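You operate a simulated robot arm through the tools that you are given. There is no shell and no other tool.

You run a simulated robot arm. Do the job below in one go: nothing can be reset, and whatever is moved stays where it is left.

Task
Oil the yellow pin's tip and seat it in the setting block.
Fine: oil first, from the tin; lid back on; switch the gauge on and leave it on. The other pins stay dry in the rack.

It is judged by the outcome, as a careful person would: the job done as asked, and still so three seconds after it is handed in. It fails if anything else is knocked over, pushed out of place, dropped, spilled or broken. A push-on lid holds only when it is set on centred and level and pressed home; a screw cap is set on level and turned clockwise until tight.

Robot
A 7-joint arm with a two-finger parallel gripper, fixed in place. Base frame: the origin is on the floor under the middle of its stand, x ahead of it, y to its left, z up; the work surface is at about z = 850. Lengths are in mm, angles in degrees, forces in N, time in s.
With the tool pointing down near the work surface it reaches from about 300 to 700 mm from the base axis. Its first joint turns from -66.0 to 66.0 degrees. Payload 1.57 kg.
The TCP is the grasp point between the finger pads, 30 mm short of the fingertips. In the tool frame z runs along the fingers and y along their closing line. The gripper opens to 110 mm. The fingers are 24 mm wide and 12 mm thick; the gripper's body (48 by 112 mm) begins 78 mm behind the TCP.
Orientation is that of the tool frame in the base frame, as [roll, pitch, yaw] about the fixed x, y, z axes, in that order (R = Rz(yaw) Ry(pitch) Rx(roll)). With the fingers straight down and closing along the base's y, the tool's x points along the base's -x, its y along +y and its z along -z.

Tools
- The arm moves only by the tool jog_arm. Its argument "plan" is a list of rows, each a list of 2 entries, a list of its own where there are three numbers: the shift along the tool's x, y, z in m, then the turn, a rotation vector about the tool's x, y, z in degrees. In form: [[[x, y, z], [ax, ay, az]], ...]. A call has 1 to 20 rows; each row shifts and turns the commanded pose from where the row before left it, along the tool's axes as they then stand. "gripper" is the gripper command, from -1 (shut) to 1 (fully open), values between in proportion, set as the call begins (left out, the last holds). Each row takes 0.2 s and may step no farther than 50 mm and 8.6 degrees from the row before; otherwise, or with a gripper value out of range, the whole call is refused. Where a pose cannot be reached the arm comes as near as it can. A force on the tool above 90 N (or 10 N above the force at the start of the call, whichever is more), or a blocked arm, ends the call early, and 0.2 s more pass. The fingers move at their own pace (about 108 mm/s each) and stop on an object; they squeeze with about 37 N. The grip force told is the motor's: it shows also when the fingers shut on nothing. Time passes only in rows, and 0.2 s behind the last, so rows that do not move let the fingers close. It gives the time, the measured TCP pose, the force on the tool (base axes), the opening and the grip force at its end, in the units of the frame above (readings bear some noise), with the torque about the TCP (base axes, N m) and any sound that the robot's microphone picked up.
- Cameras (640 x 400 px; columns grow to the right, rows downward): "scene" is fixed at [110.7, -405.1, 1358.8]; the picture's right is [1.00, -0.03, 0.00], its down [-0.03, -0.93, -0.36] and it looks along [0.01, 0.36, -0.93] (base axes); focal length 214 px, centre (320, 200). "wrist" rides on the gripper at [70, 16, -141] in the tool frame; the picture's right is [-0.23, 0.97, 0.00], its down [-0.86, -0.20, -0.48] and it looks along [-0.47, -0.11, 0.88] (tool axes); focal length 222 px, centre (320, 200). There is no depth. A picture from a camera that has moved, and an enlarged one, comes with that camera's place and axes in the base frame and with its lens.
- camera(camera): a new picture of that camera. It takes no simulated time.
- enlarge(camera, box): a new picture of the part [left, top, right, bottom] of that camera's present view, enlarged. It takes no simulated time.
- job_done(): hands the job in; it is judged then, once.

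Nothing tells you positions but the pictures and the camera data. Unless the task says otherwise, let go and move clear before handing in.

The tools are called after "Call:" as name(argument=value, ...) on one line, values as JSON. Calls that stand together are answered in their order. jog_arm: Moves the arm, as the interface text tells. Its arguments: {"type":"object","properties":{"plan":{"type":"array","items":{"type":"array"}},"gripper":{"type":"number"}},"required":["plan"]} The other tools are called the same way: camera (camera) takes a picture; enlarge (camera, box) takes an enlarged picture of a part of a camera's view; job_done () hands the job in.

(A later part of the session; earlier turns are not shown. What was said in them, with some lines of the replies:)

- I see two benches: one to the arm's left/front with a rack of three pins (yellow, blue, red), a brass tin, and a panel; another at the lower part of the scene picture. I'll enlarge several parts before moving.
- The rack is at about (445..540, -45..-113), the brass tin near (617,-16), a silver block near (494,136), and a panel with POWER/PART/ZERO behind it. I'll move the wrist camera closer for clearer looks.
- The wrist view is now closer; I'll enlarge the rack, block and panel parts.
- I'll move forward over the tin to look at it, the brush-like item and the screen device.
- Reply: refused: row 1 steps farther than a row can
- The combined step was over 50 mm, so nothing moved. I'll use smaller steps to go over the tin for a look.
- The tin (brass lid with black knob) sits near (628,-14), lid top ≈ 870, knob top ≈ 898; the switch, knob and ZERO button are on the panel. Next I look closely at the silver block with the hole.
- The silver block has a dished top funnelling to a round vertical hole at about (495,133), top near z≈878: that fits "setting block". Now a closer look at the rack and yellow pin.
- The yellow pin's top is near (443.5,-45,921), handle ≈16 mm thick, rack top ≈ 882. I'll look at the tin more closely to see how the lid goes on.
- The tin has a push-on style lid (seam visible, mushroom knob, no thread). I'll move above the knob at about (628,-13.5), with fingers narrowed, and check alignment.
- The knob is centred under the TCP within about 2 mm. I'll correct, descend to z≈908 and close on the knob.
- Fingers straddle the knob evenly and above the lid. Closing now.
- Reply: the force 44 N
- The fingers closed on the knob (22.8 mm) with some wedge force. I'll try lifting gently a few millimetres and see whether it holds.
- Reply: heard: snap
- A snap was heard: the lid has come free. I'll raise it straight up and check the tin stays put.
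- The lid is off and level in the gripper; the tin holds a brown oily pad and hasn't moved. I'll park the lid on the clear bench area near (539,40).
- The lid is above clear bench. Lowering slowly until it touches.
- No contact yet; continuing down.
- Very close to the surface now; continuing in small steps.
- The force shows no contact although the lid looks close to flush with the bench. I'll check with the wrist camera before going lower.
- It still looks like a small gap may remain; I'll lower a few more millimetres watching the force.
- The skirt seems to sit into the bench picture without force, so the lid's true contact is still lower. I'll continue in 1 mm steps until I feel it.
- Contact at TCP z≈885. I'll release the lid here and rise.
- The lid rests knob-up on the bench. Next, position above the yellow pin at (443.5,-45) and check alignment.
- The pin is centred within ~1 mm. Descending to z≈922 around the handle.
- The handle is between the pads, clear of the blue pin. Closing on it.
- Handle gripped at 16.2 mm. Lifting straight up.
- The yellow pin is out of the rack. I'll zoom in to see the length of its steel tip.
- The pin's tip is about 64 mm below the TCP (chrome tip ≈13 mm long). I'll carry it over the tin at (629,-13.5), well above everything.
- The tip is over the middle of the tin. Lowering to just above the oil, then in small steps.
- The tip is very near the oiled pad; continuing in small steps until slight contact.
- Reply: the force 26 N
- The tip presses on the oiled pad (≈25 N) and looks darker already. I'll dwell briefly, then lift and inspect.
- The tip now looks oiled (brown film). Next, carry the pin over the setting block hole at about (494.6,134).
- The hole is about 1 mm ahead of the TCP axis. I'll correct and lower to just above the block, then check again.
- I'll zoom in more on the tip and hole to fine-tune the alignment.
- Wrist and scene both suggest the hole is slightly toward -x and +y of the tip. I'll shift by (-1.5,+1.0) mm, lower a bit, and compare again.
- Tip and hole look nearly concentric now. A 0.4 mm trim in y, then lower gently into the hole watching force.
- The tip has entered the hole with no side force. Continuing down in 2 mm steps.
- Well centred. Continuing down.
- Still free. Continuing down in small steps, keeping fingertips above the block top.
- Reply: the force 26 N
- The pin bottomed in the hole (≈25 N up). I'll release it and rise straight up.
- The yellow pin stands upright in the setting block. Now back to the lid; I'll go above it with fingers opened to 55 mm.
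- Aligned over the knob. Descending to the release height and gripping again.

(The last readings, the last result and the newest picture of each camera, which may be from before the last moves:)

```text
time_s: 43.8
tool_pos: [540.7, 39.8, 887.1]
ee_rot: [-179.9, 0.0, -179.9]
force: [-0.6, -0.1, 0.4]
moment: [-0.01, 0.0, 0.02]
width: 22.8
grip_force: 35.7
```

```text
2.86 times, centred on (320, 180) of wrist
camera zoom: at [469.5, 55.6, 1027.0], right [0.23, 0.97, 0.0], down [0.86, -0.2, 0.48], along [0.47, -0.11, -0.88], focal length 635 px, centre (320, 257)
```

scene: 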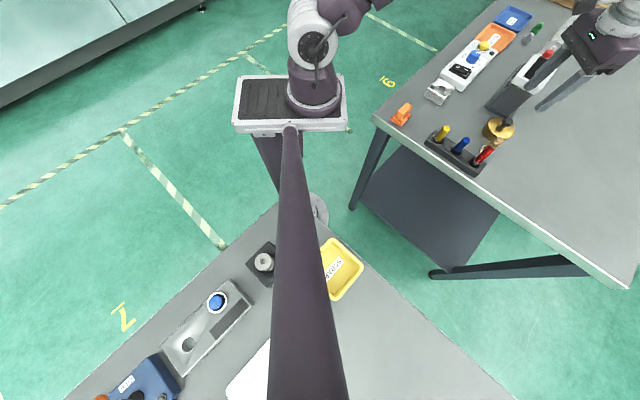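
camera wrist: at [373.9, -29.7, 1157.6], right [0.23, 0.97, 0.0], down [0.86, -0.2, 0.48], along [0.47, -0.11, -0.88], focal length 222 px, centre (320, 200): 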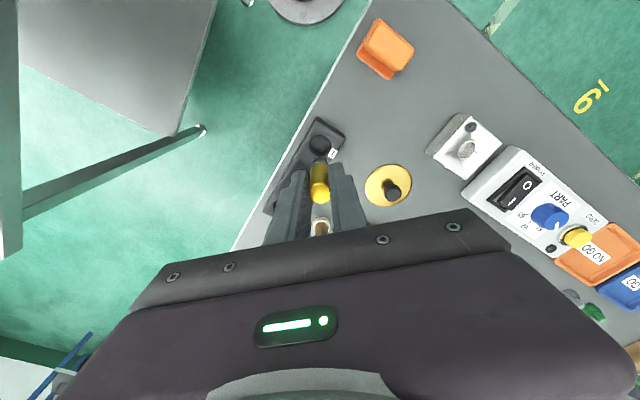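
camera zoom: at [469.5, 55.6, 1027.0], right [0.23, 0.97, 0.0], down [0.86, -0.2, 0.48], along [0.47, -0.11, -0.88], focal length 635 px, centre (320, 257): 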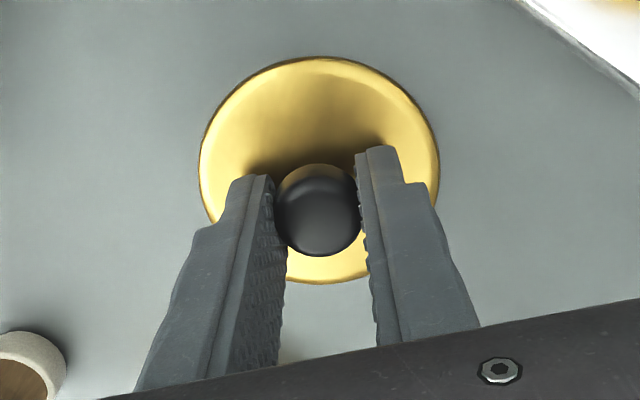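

The lid is gripped. I'll lift it and carry it back over the tin (about 1 mm farther in x than the original grasp command, to account for the arm's deflection at that moment).

Call:
jog_arm(plan=[[[0, 0, -0.017], [0, 0, 0]], [[0, 0, -0.03], [0, 0, 0]], [[0, 0, -0.03], [0, 0, 0]], [[-0.03, -0.0177, 0], [0, 0, 0]], [[-0.03, -0.0177, 0], [0, 0, 0]], [[-0.031, -0.0178, 0], [0, 0, 0]], [[0, 0, 0], [0, 0, 0]]])

Call:
enlarge(camera="wrist", box=[230, 90, 410, 230])

Call:
enlarge(camera="scene", box=[470, 70, 560, 150])

```text
time_s: 45.4
tool_pos: [631.7, -14.1, 963.3]
ee_rot: [-180.0, -0.1, 180.0]
force: [-0.6, 0.0, -0.5]
moment: [-0.01, -0.01, -0.01]
width: 22.7
grip_force: 35.3
```

```text
2.86 times, centred on (320, 160) of wrist
camera zoom: at [560.5, 2.0, 1104.0], right [0.23, 0.97, 0.0], down [0.86, -0.2, 0.48], along [0.47, -0.11, -0.88], focal length 635 px, centre (320, 314)
```

zoom: 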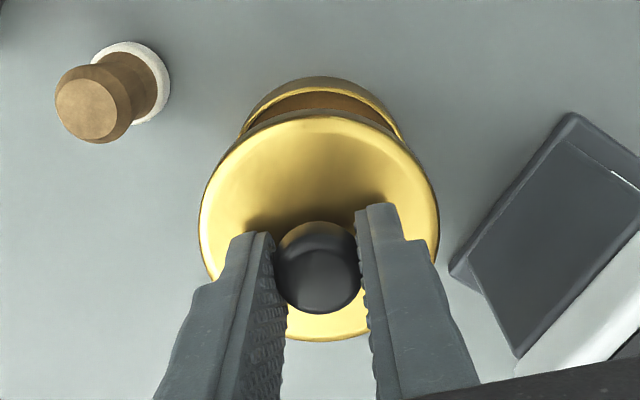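

```text
5.00 times, centred on (515, 110) of scene
camera zoom: at [110.8, -405.1, 1358.8], right [1.0, -0.03, 0.0], down [-0.03, -0.93, -0.36], along [0.01, 0.36, -0.93], focal length 1072 px, centre (-655, 650)
```

zoom: 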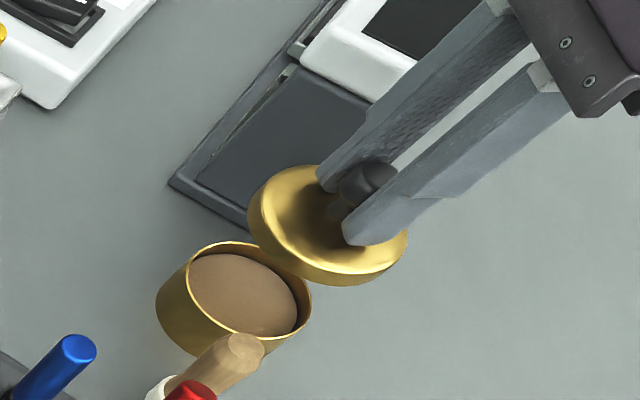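

The tin hasn't moved. I'll trim +0.8 mm in y, lower to just above the rim and look again.

Call:
jog_arm(plan=[[[0, 0.0008, 0.015], [0, 0, 0]], [[0, 0, 0.012], [0, 0, 0]], [[0, 0, 0.006], [0, 0, 0]], [[0, 0, 0], [0, 0, 0]]])

Call:
enlarge(camera="wrist", box=[250, 110, 390, 230])

Call:
enlarge(camera="scene", box=[480, 95, 530, 140])

```text
time_s: 46.4
tool_pos: [631.3, -13.5, 930.6]
ee_rot: [180.0, 0.0, -180.0]
force: [0.9, -0.7, 0.2]
moment: [-0.01, -0.01, -0.03]
width: 22.9
grip_force: 35.3
```

```text
3.33 times, centred on (320, 170) of wrist
camera zoom: at [560.7, 3.1, 1070.7], right [0.23, 0.97, 0.0], down [0.86, -0.2, 0.48], along [0.47, -0.11, -0.88], focal length 740 px, centre (320, 300)
```

zoom: 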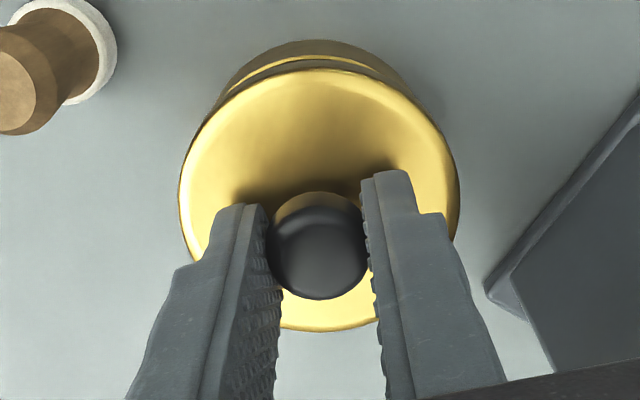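

```text
8.89 times, centred on (505, 118) of scene
camera zoom: at [110.8, -405.1, 1358.8], right [1.0, -0.03, 0.0], down [-0.03, -0.93, -0.36], along [0.01, 0.36, -0.93], focal length 1906 px, centre (-1324, 933)
```

zoom: 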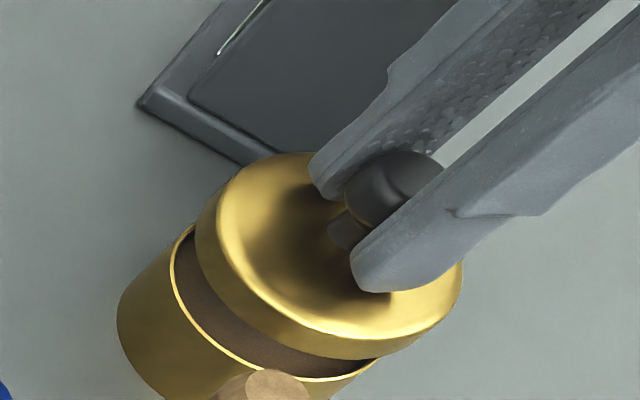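

Looks concentric side to side. Lowering another 10 mm and checking.

Call:
jog_arm(plan=[[[0, 0, 0.005], [0, 0, 0]], [[0, 0, 0.004], [0, 0, 0]], [[0, 0, 0], [0, 0, 0]]])

Call:
enlarge(camera="wrist", box=[250, 110, 390, 230])

Call:
enlarge(camera="scene", box=[480, 100, 525, 140])

```text
time_s: 47.2
tool_pos: [632.3, -13.5, 921.1]
ee_rot: [-180.0, 0.0, -179.9]
force: [-0.3, -0.1, -0.3]
moment: [0.0, 0.03, 0.0]
width: 23.1
grip_force: 35.5
```

```text
3.33 times, centred on (320, 170) of wrist
camera zoom: at [561.0, 2.8, 1061.8], right [0.23, 0.97, 0.0], down [0.86, -0.2, 0.48], along [0.47, -0.11, -0.88], focal length 740 px, centre (320, 300)
```

zoom: 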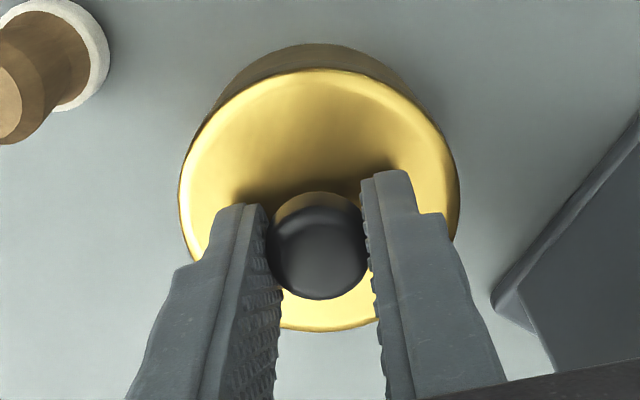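

```text
10.00 times, centred on (502, 120) of scene
camera zoom: at [110.8, -405.1, 1358.8], right [1.0, -0.03, 0.0], down [-0.03, -0.93, -0.36], along [0.01, 0.36, -0.93], focal length 2145 px, centre (-1505, 1000)
```

zoom: 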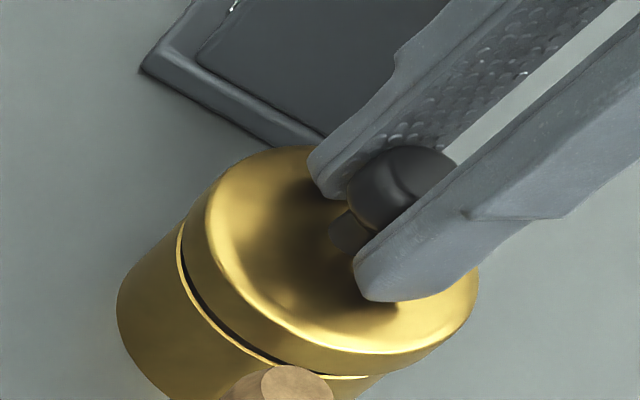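

The lid is just above the rim and the knob projection matches the original seated position within a millimetre. Lowering gently onto the tin.

Call:
jog_arm(plan=[[[0, 0, 0.002], [0, 0, 0]], [[0, 0, 0.002], [0, 0, 0]], [[0, 0, 0.002], [0, 0, 0]], [[0, 0, 0], [0, 0, 0]]])

Call:
enlarge(camera="scene", box=[480, 100, 525, 140])

```text
time_s: 48.2
tool_pos: [630.8, -12.3, 914.3]
ee_rot: [-179.9, 0.0, -180.0]
force: [-0.4, -0.5, -1.1]
moment: [0.02, -0.01, -0.01]
width: 23.0
grip_force: 35.6
```

```text
10.00 times, centred on (502, 120) of scene
camera zoom: at [110.8, -405.1, 1358.8], right [1.0, -0.03, 0.0], down [-0.03, -0.93, -0.36], along [0.01, 0.36, -0.93], focal length 2145 px, centre (-1505, 1000)
```

zoom: 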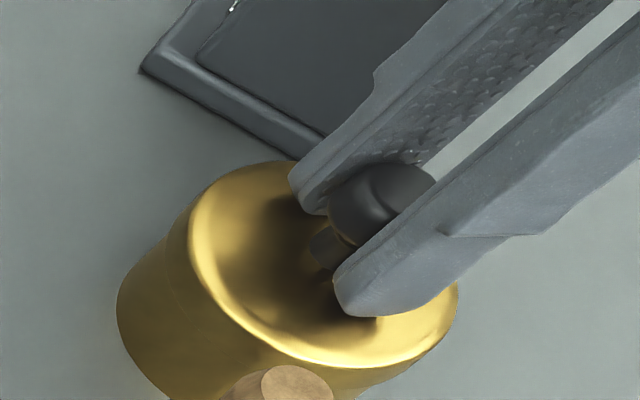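

The skirt has slipped over the rim with no force. Continuing down to press it home.

Call:
jog_arm(plan=[[[0, 0, 0.0015], [0, 0, 0]], [[0, 0, 0.0015], [0, 0, 0]], [[0, 0, 0], [0, 0, 0]]])

Call:
enlarge(camera="scene", box=[480, 100, 525, 140])

```text
time_s: 49.0
tool_pos: [631.8, -13.4, 912.3]
ee_rot: [-179.9, 0.0, 179.9]
force: [-0.4, -0.1, 0.5]
moment: [0.02, 0.01, 0.01]
width: 22.9
grip_force: 35.3
```

```text
10.00 times, centred on (502, 120) of scene
camera zoom: at [110.8, -405.1, 1358.8], right [1.0, -0.03, 0.0], down [-0.03, -0.93, -0.36], along [0.01, 0.36, -0.93], focal length 2145 px, centre (-1505, 1000)
```

zoom: 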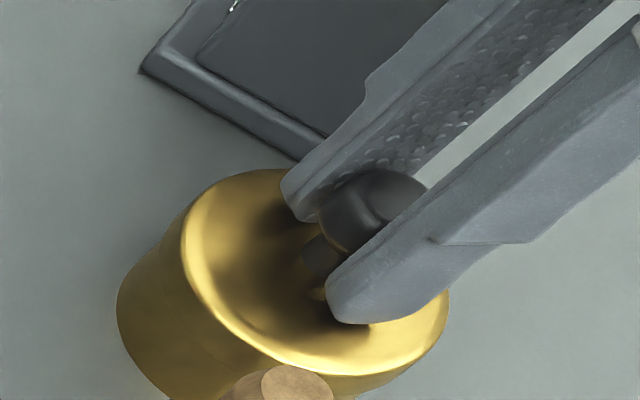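

Call:
jog_arm(plan=[[[0, 0, 0.0015], [0, 0, 0]], [[0, 0, 0.0015], [0, 0, 0]], [[0, 0, 0], [0, 0, 0]]])

Call:
enlarge(camera="scene", box=[480, 100, 525, 140])

```text
time_s: 49.8
tool_pos: [630.8, -13.4, 910.4]
ee_rot: [180.0, 0.0, 180.0]
force: [-16.1, 0.1, 31.9]
moment: [0.01, 0.6, -0.01]
width: 23.0
grip_force: 35.0
heard: snap
```

```text
10.00 times, centred on (502, 120) of scene
camera zoom: at [109.7, -405.1, 1358.9], right [1.0, -0.03, 0.0], down [-0.03, -0.93, -0.36], along [0.01, 0.36, -0.93], focal length 2145 px, centre (-1505, 1000)
```

zoom: 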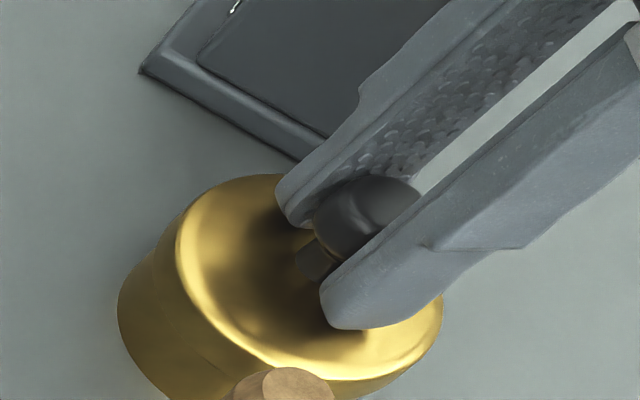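

A snap was heard: the lid is home. I'll release the knob, rise, and inspect that it is level.

Call:
jog_arm(plan=[[[0, 0, 0], [0, 0, 0]], [[0, 0, 0], [0, 0, 0]], [[0, 0, -0.02], [0, 0, 0]], [[0, 0, -0.04], [0, 0, 0]], [[0, 0, -0.035], [0, 0, 0]], [[0, 0, 0], [0, 0, 0]]], gripper=0.0)

Call:
enlarge(camera="wrist", box=[250, 80, 390, 220])

Call:
enlarge(camera="scene", box=[475, 105, 525, 150])

```text
time_s: 51.2
tool_pos: [630.8, -12.8, 1005.0]
ee_rot: [180.0, 0.0, 179.9]
force: [0.4, 0.0, 0.1]
moment: [0.0, -0.03, 0.04]
width: 55.0
grip_force: 0.1
```

```text
2.86 times, centred on (320, 150) of wrist
camera zoom: at [561.1, 3.3, 1145.7], right [0.23, 0.97, 0.0], down [0.86, -0.2, 0.48], along [0.47, -0.11, -0.88], focal length 635 px, centre (320, 343)
```

zoom: 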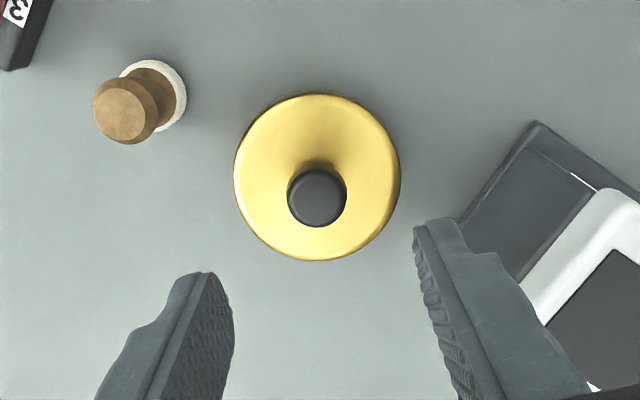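

```text
8.89 times, centred on (500, 128) of scene
camera zoom: at [110.7, -405.1, 1358.8], right [1.0, -0.03, 0.0], down [-0.03, -0.93, -0.36], along [0.01, 0.36, -0.93], focal length 1906 px, centre (-1280, 844)
```

zoom: 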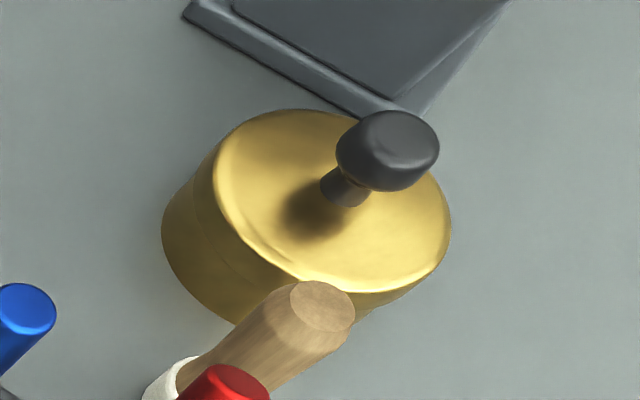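

The lid looks exactly as it did at the start. Now for the switch: I'll move over the panel to look closely at the POWER rocker.

Call:
jog_arm(plan=[[[0.028, 0.02, -0.01], [0, 0, 0]], [[0.028, 0.02, -0.01], [0, 0, 0]], [[0, 0.045, 0], [0, 0, 0]], [[0, 0.045, 0.01], [0, 0, 0]], [[0, 0.048, 0.01], [0, 0, 0]], [[0, 0, 0], [0, 0, 0]]])

Call:
camera(camera="wrist")

Call:
enlarge(camera="wrist", box=[260, 60, 400, 200])

Call:
enlarge(camera="scene", box=[430, 30, 520, 110])

```text
time_s: 52.6
tool_pos: [575.2, 164.9, 1004.2]
ee_rot: [180.0, -0.1, -179.9]
force: [0.2, 0.3, -0.7]
moment: [-0.01, -0.01, 0.0]
width: 55.1
grip_force: 0.1
```

```text
taken
camera wrist: at [504.7, 180.9, 1146.1], right [0.23, 0.97, 0.0], down [0.86, -0.2, 0.48], along [0.47, -0.11, -0.88], focal length 222 px, centre (320, 200)
```

wrist: 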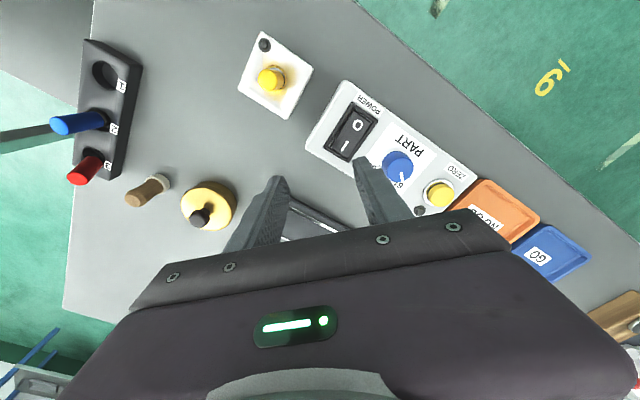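

```text
2.86 times, centred on (330, 130) of wrist
camera zoom: at [504.7, 180.9, 1146.1], right [0.23, 0.97, 0.0], down [0.86, -0.2, 0.48], along [0.47, -0.11, -0.88], focal length 635 px, centre (291, 400)
```

zoom: 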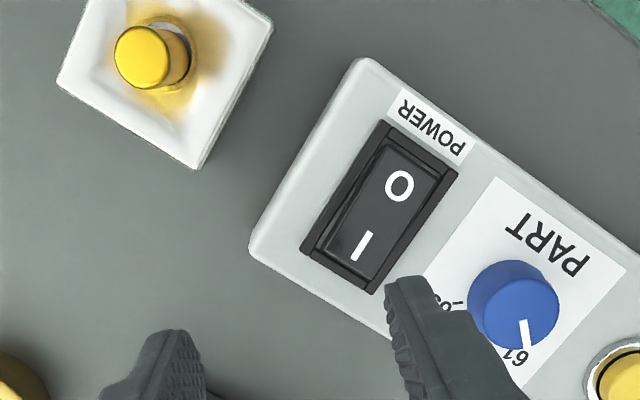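

```text
5.00 times, centred on (475, 70) of scene
camera zoom: at [110.8, -405.0, 1358.8], right [1.0, -0.03, 0.0], down [-0.03, -0.93, -0.36], along [0.01, 0.36, -0.93], focal length 1072 px, centre (-455, 850)
```

zoom: 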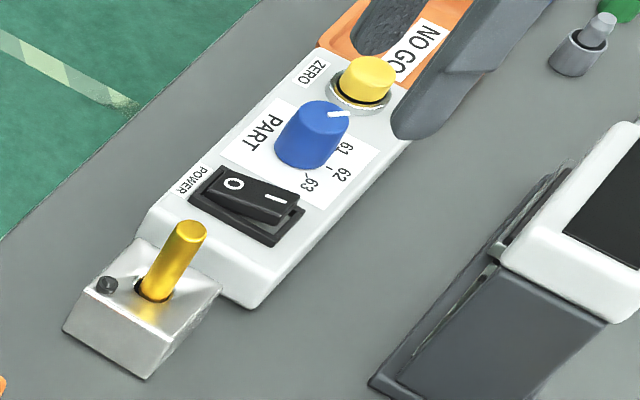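

The rocker's O side is pressed (off) and the I side is raised, I-mark near (577,193,891). I'll turn the tool -45° about its axis so one finger's thin side lines up with the rocker, and position the pressing finger over the I end from above.

Call:
jog_arm(plan=[[[0, 0, 0], [0, 0, -7.5]], [[0, 0, 0], [0, 0, -7.5]], [[0, 0, 0], [0, 0, -7.5]], [[0, 0, 0], [0, 0, -7.5]], [[0, 0, 0], [0, 0, -7.5]], [[0, 0, 0], [0, 0, -7.5]], [[-0.0105, 0.029, 0], [0, 0, 0]], [[-0.0106, 0.0292, 0], [0, 0, 0]], [[0, 0, 0], [0, 0, 0]]], gripper=0.27)

Call:
camera(camera="wrist")

Call:
enlarge(camera="scene", box=[430, 20, 530, 110])

```text
time_s: 54.6
tool_pos: [548.7, 221.5, 1003.1]
ee_rot: [-179.9, 0.0, -135.0]
force: [-0.7, 0.4, 0.2]
moment: [0.01, 0.05, 0.0]
width: 70.1
grip_force: 0.1
```

```text
taken
camera wrist: at [487.2, 183.3, 1143.8], right [-0.53, 0.85, 0.0], down [0.75, 0.46, 0.48], along [0.41, 0.25, -0.88], focal length 222 px, centre (320, 200)
```

wrist: 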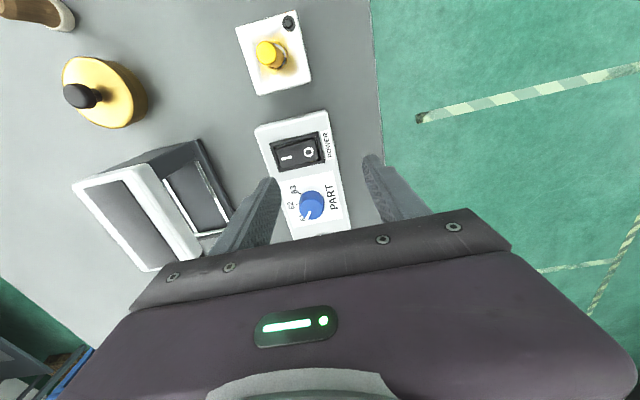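

```text
4.44 times, centred on (480, 65) of scene
camera zoom: at [110.8, -405.1, 1358.8], right [1.0, -0.03, 0.0], down [-0.03, -0.93, -0.36], along [0.01, 0.36, -0.93], focal length 953 px, centre (-391, 800)
```

zoom: 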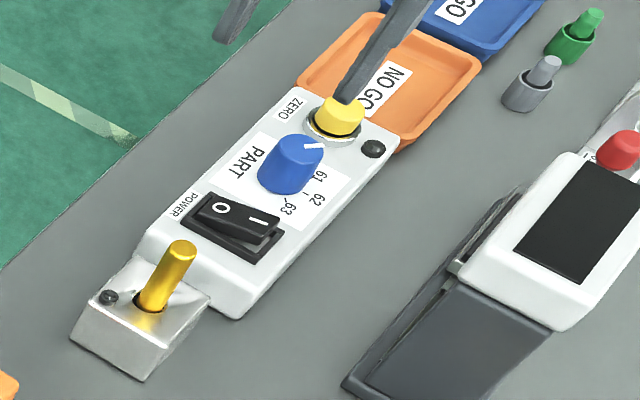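

The pressing finger should land right at the I mark. I'll zoom in to confirm where the rocker's end is.

Call:
enlarge(camera="wrist", box=[240, 110, 350, 210])

```text
4.00 times, centred on (295, 160) of wrist
camera zoom: at [487.2, 183.3, 1143.8], right [-0.53, 0.85, 0.0], down [0.75, 0.46, 0.48], along [0.41, 0.25, -0.88], focal length 888 px, centre (420, 360)
```

zoom: 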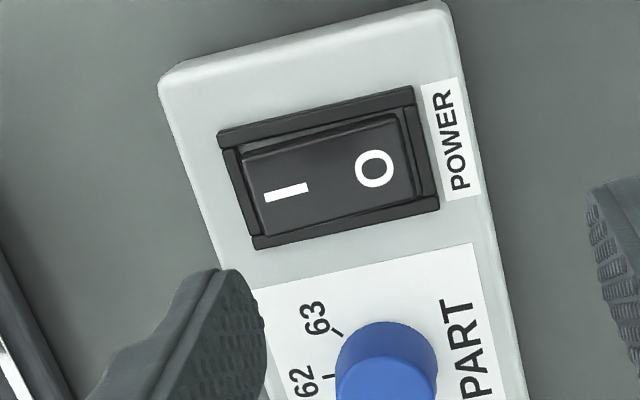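

The finger will land on the I mark; I'll shift 2 mm toward the rocker's end and lower to just above it.

Call:
jog_arm(plan=[[[0, -0.002, 0.03], [0, 0, 0]], [[0, 0, 0.03], [0, 0, 0]], [[0, 0, 0.015], [0, 0, 0]], [[0, 0, 0], [0, 0, 0]]])

Call:
enlarge(camera="wrist", box=[220, 110, 360, 230])

Call:
enlarge(camera="scene", box=[440, 40, 500, 100])

```text
time_s: 55.6
tool_pos: [551.1, 219.0, 926.8]
ee_rot: [-179.9, 0.0, -135.1]
force: [-0.2, 0.0, -0.1]
moment: [-0.02, 0.02, -0.02]
width: 69.8
grip_force: 0.0
```

```text
3.33 times, centred on (290, 170) of wrist
camera zoom: at [488.3, 181.7, 1069.0], right [-0.53, 0.85, 0.0], down [0.75, 0.46, 0.48], along [0.41, 0.25, -0.88], focal length 740 px, centre (420, 300)
```

zoom: 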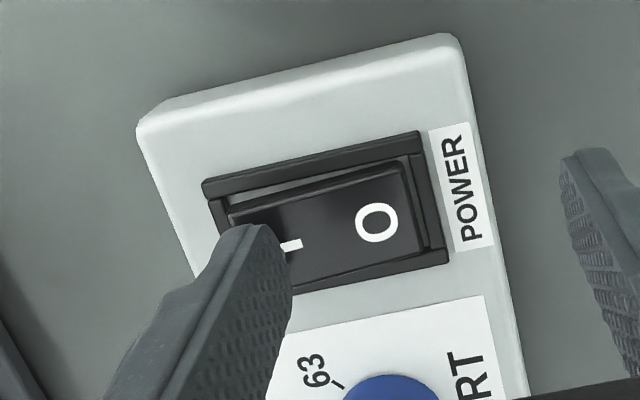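

```text
6.67 times, centred on (470, 70) of scene
camera zoom: at [110.8, -405.1, 1358.8], right [1.0, -0.03, 0.0], down [-0.03, -0.93, -0.36], along [0.01, 0.36, -0.93], focal length 1430 px, centre (-680, 1067)
```

zoom: 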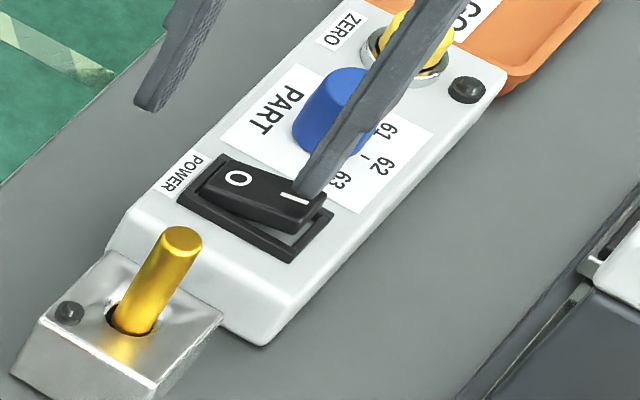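

The finger is just above the I side. Pressing down in small steps.

Call:
jog_arm(plan=[[[0, 0, 0.002], [0, 0, 0]], [[0, 0, 0.002], [0, 0, 0]], [[0, 0, 0], [0, 0, 0]]])

Call:
enlarge(camera="scene", box=[440, 40, 500, 100])

```text
time_s: 56.4
tool_pos: [550.8, 218.5, 925.6]
ee_rot: [-179.9, 0.0, -135.1]
force: [-1.3, 0.2, -0.2]
moment: [0.04, 0.01, 0.02]
width: 69.7
grip_force: 0.1
```

```text
6.67 times, centred on (470, 70) of scene
camera zoom: at [110.7, -405.1, 1358.8], right [1.0, -0.03, 0.0], down [-0.03, -0.93, -0.36], along [0.01, 0.36, -0.93], focal length 1430 px, centre (-680, 1067)
```

zoom: 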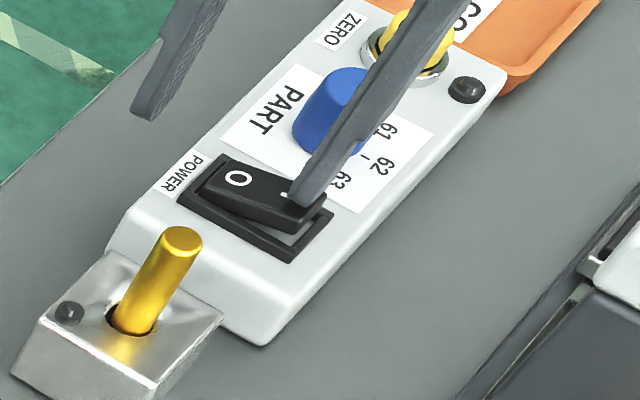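

Call:
jog_arm(plan=[[[0, 0, 0.002], [0, 0, 0]], [[0, 0, 0.002], [0, 0, 0]], [[0, 0, 0], [0, 0, 0]]])

Call:
enlarge(camera="scene", box=[440, 40, 500, 100])

```text
time_s: 57.2
tool_pos: [551.3, 220.7, 920.5]
ee_rot: [-179.9, 0.0, -135.0]
force: [0.1, 0.5, 0.2]
moment: [0.02, -0.01, 0.0]
width: 70.2
grip_force: 0.5
```

```text
6.67 times, centred on (470, 70) of scene
camera zoom: at [110.8, -405.1, 1358.8], right [1.0, -0.03, 0.0], down [-0.03, -0.93, -0.36], along [0.01, 0.36, -0.93], focal length 1430 px, centre (-680, 1067)
```

zoom: 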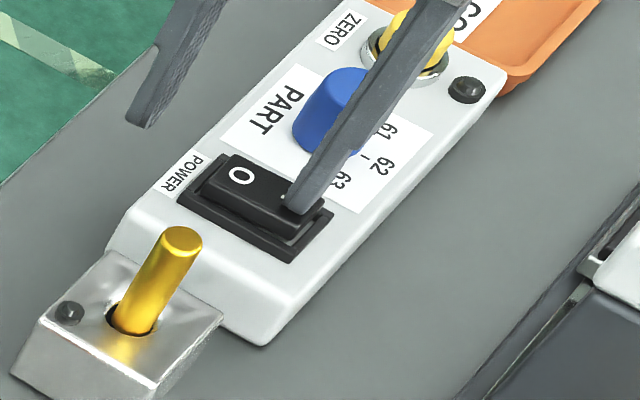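

The rocker is moving (O side rising). Continuing to press.

Call:
jog_arm(plan=[[[0, 0, 0.0015], [0, 0, 0]], [[0, 0, 0.0015], [0, 0, 0]], [[0, 0, 0], [0, 0, 0]]])

Call:
enlarge(camera="scene", box=[440, 40, 500, 100])

Call:
enlarge(camera="wrist", box=[220, 110, 360, 230])

```text
time_s: 58.0
tool_pos: [551.1, 219.5, 918.7]
ee_rot: [-179.9, 0.1, -135.0]
force: [-5.6, -4.4, 23.0]
moment: [-0.72, -0.34, -0.15]
width: 69.3
grip_force: 0.1
```

```text
6.67 times, centred on (470, 70) of scene
camera zoom: at [110.2, -405.3, 1358.7], right [1.0, -0.03, 0.0], down [-0.03, -0.93, -0.36], along [0.01, 0.36, -0.93], focal length 1430 px, centre (-680, 1067)
```

zoom: 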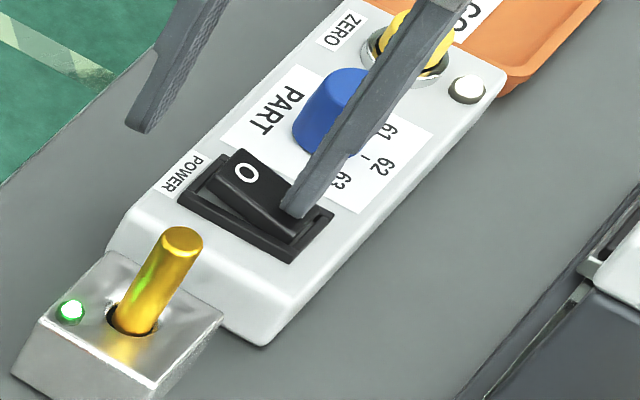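

```text
3.33 times, centred on (290, 170) of wrist
camera zoom: at [488.6, 181.5, 1059.5], right [-0.53, 0.85, 0.0], down [0.74, 0.46, 0.48], along [0.41, 0.25, -0.88], focal length 740 px, centre (420, 300)
```

zoom: 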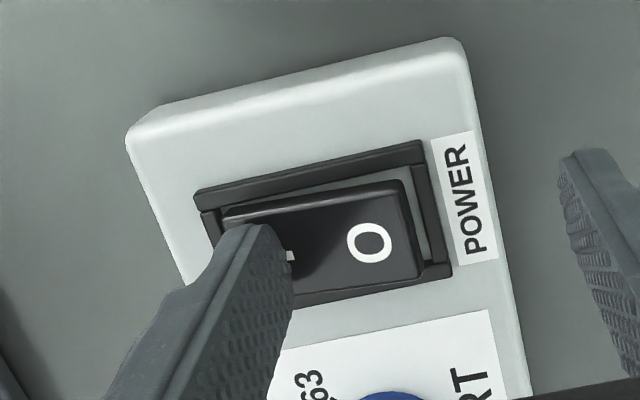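

The switch flipped on: the panel lamp is lit and the setting block's lamp shows green with the pin in it. I'll rise clear and check everything.

Call:
jog_arm(plan=[[[0, 0, -0.005], [0, 0, 0]], [[0, 0, -0.03], [0, 0, 0]], [[0, 0, -0.04], [0, 0, 0]], [[0, 0, -0.045], [0, 0, 0]], [[0, 0, -0.045], [0, 0, 0]], [[0, 0, 0], [0, 0, 0]]])

Call:
camera(camera="scene")

Call:
enlarge(camera="scene", box=[400, 0, 600, 180])

Call:
enlarge(camera="scene", box=[430, 40, 510, 110])

Call:
camera(camera="wrist")

```text
time_s: 59.4
tool_pos: [550.9, 218.8, 1082.7]
ee_rot: [-180.0, -0.1, -135.1]
force: [0.6, -0.4, -0.5]
moment: [0.0, -0.01, 0.0]
width: 69.7
grip_force: 0.2
```

```text
taken
```

scene: 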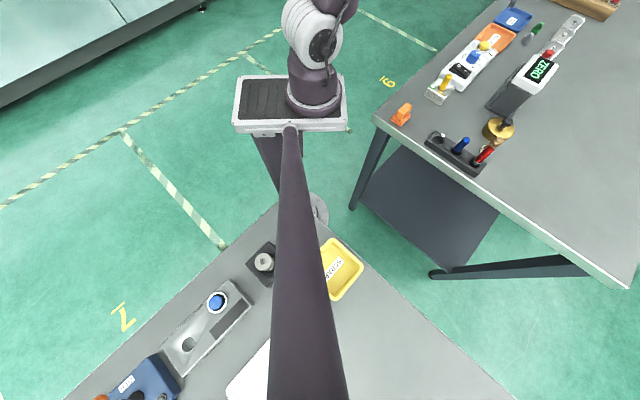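

```text
2.22 times, centred on (500, 90) of scene
camera zoom: at [110.7, -405.1, 1358.8], right [1.0, -0.03, 0.0], down [-0.03, -0.93, -0.36], along [0.01, 0.36, -0.93], focal length 477 px, centre (-80, 444)
```

zoom: 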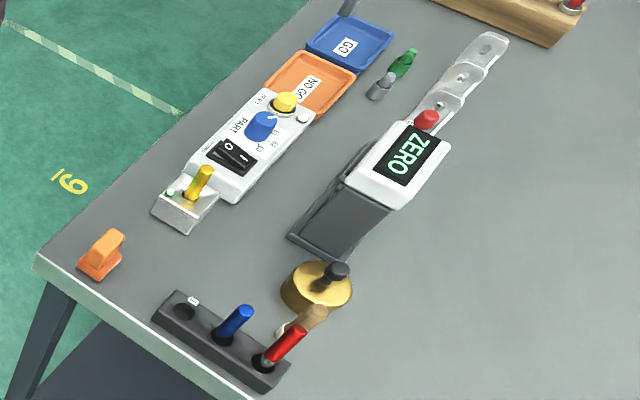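

```text
5.71 times, centred on (470, 75) of scene
camera zoom: at [110.7, -405.1, 1358.8], right [1.0, -0.03, 0.0], down [-0.03, -0.93, -0.36], along [0.01, 0.36, -0.93], focal length 1226 px, centre (-537, 914)
```

zoom: 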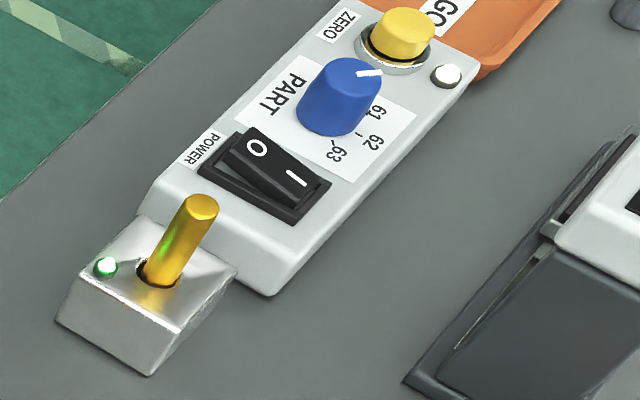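

```text
taken
camera wrist: at [489.0, 182.1, 1224.2], right [-0.53, 0.85, 0.0], down [0.75, 0.46, 0.48], along [0.41, 0.25, -0.88], focal length 222 px, centre (320, 200)
```

wrist: 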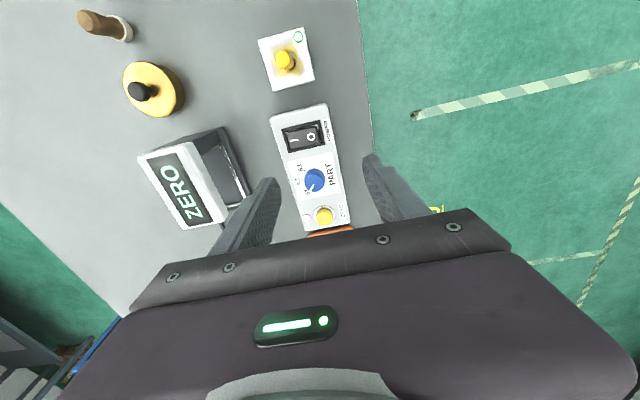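

The gauge is on (display lit, rocker at I, panel lamp on), and the yellow pin is upright in the setting block with its green lamp lit. The tin lid is home and level, and the blue and red pins haven't moved in the rack. The display reads "ZERO", but zeroing wasn't asked for, so I'm leaving it alone. The arm is clear, so I'm handing the job in.

Call:
job_done()

```text
The job is handed in.
```

The job is handed in, and the last pictures showed everything as you asked:

- **Oil:** I pressed the yellow pin's tip onto the oiled pad in the tin before seating it. It came up with a brown film of oil.
- **Seating:** The yellow pin is upright at the bottom of the setting block's hole. The block's lamp went green once the gauge had power.
- **Lid:** The tin lid is back on and level. It snapped home, and it looks the same as before I took it off.
- **Gauge:** The POWER switch is at I and the lamp and display are lit; I left it on. The display reads "ZERO". I didn't press the ZERO button because you hadn't asked for it.
- **Other pins:** The blue and red pins were not touched and are still in the rack.

Nothing was knocked over or spilled, and the arm is clear of the bench.
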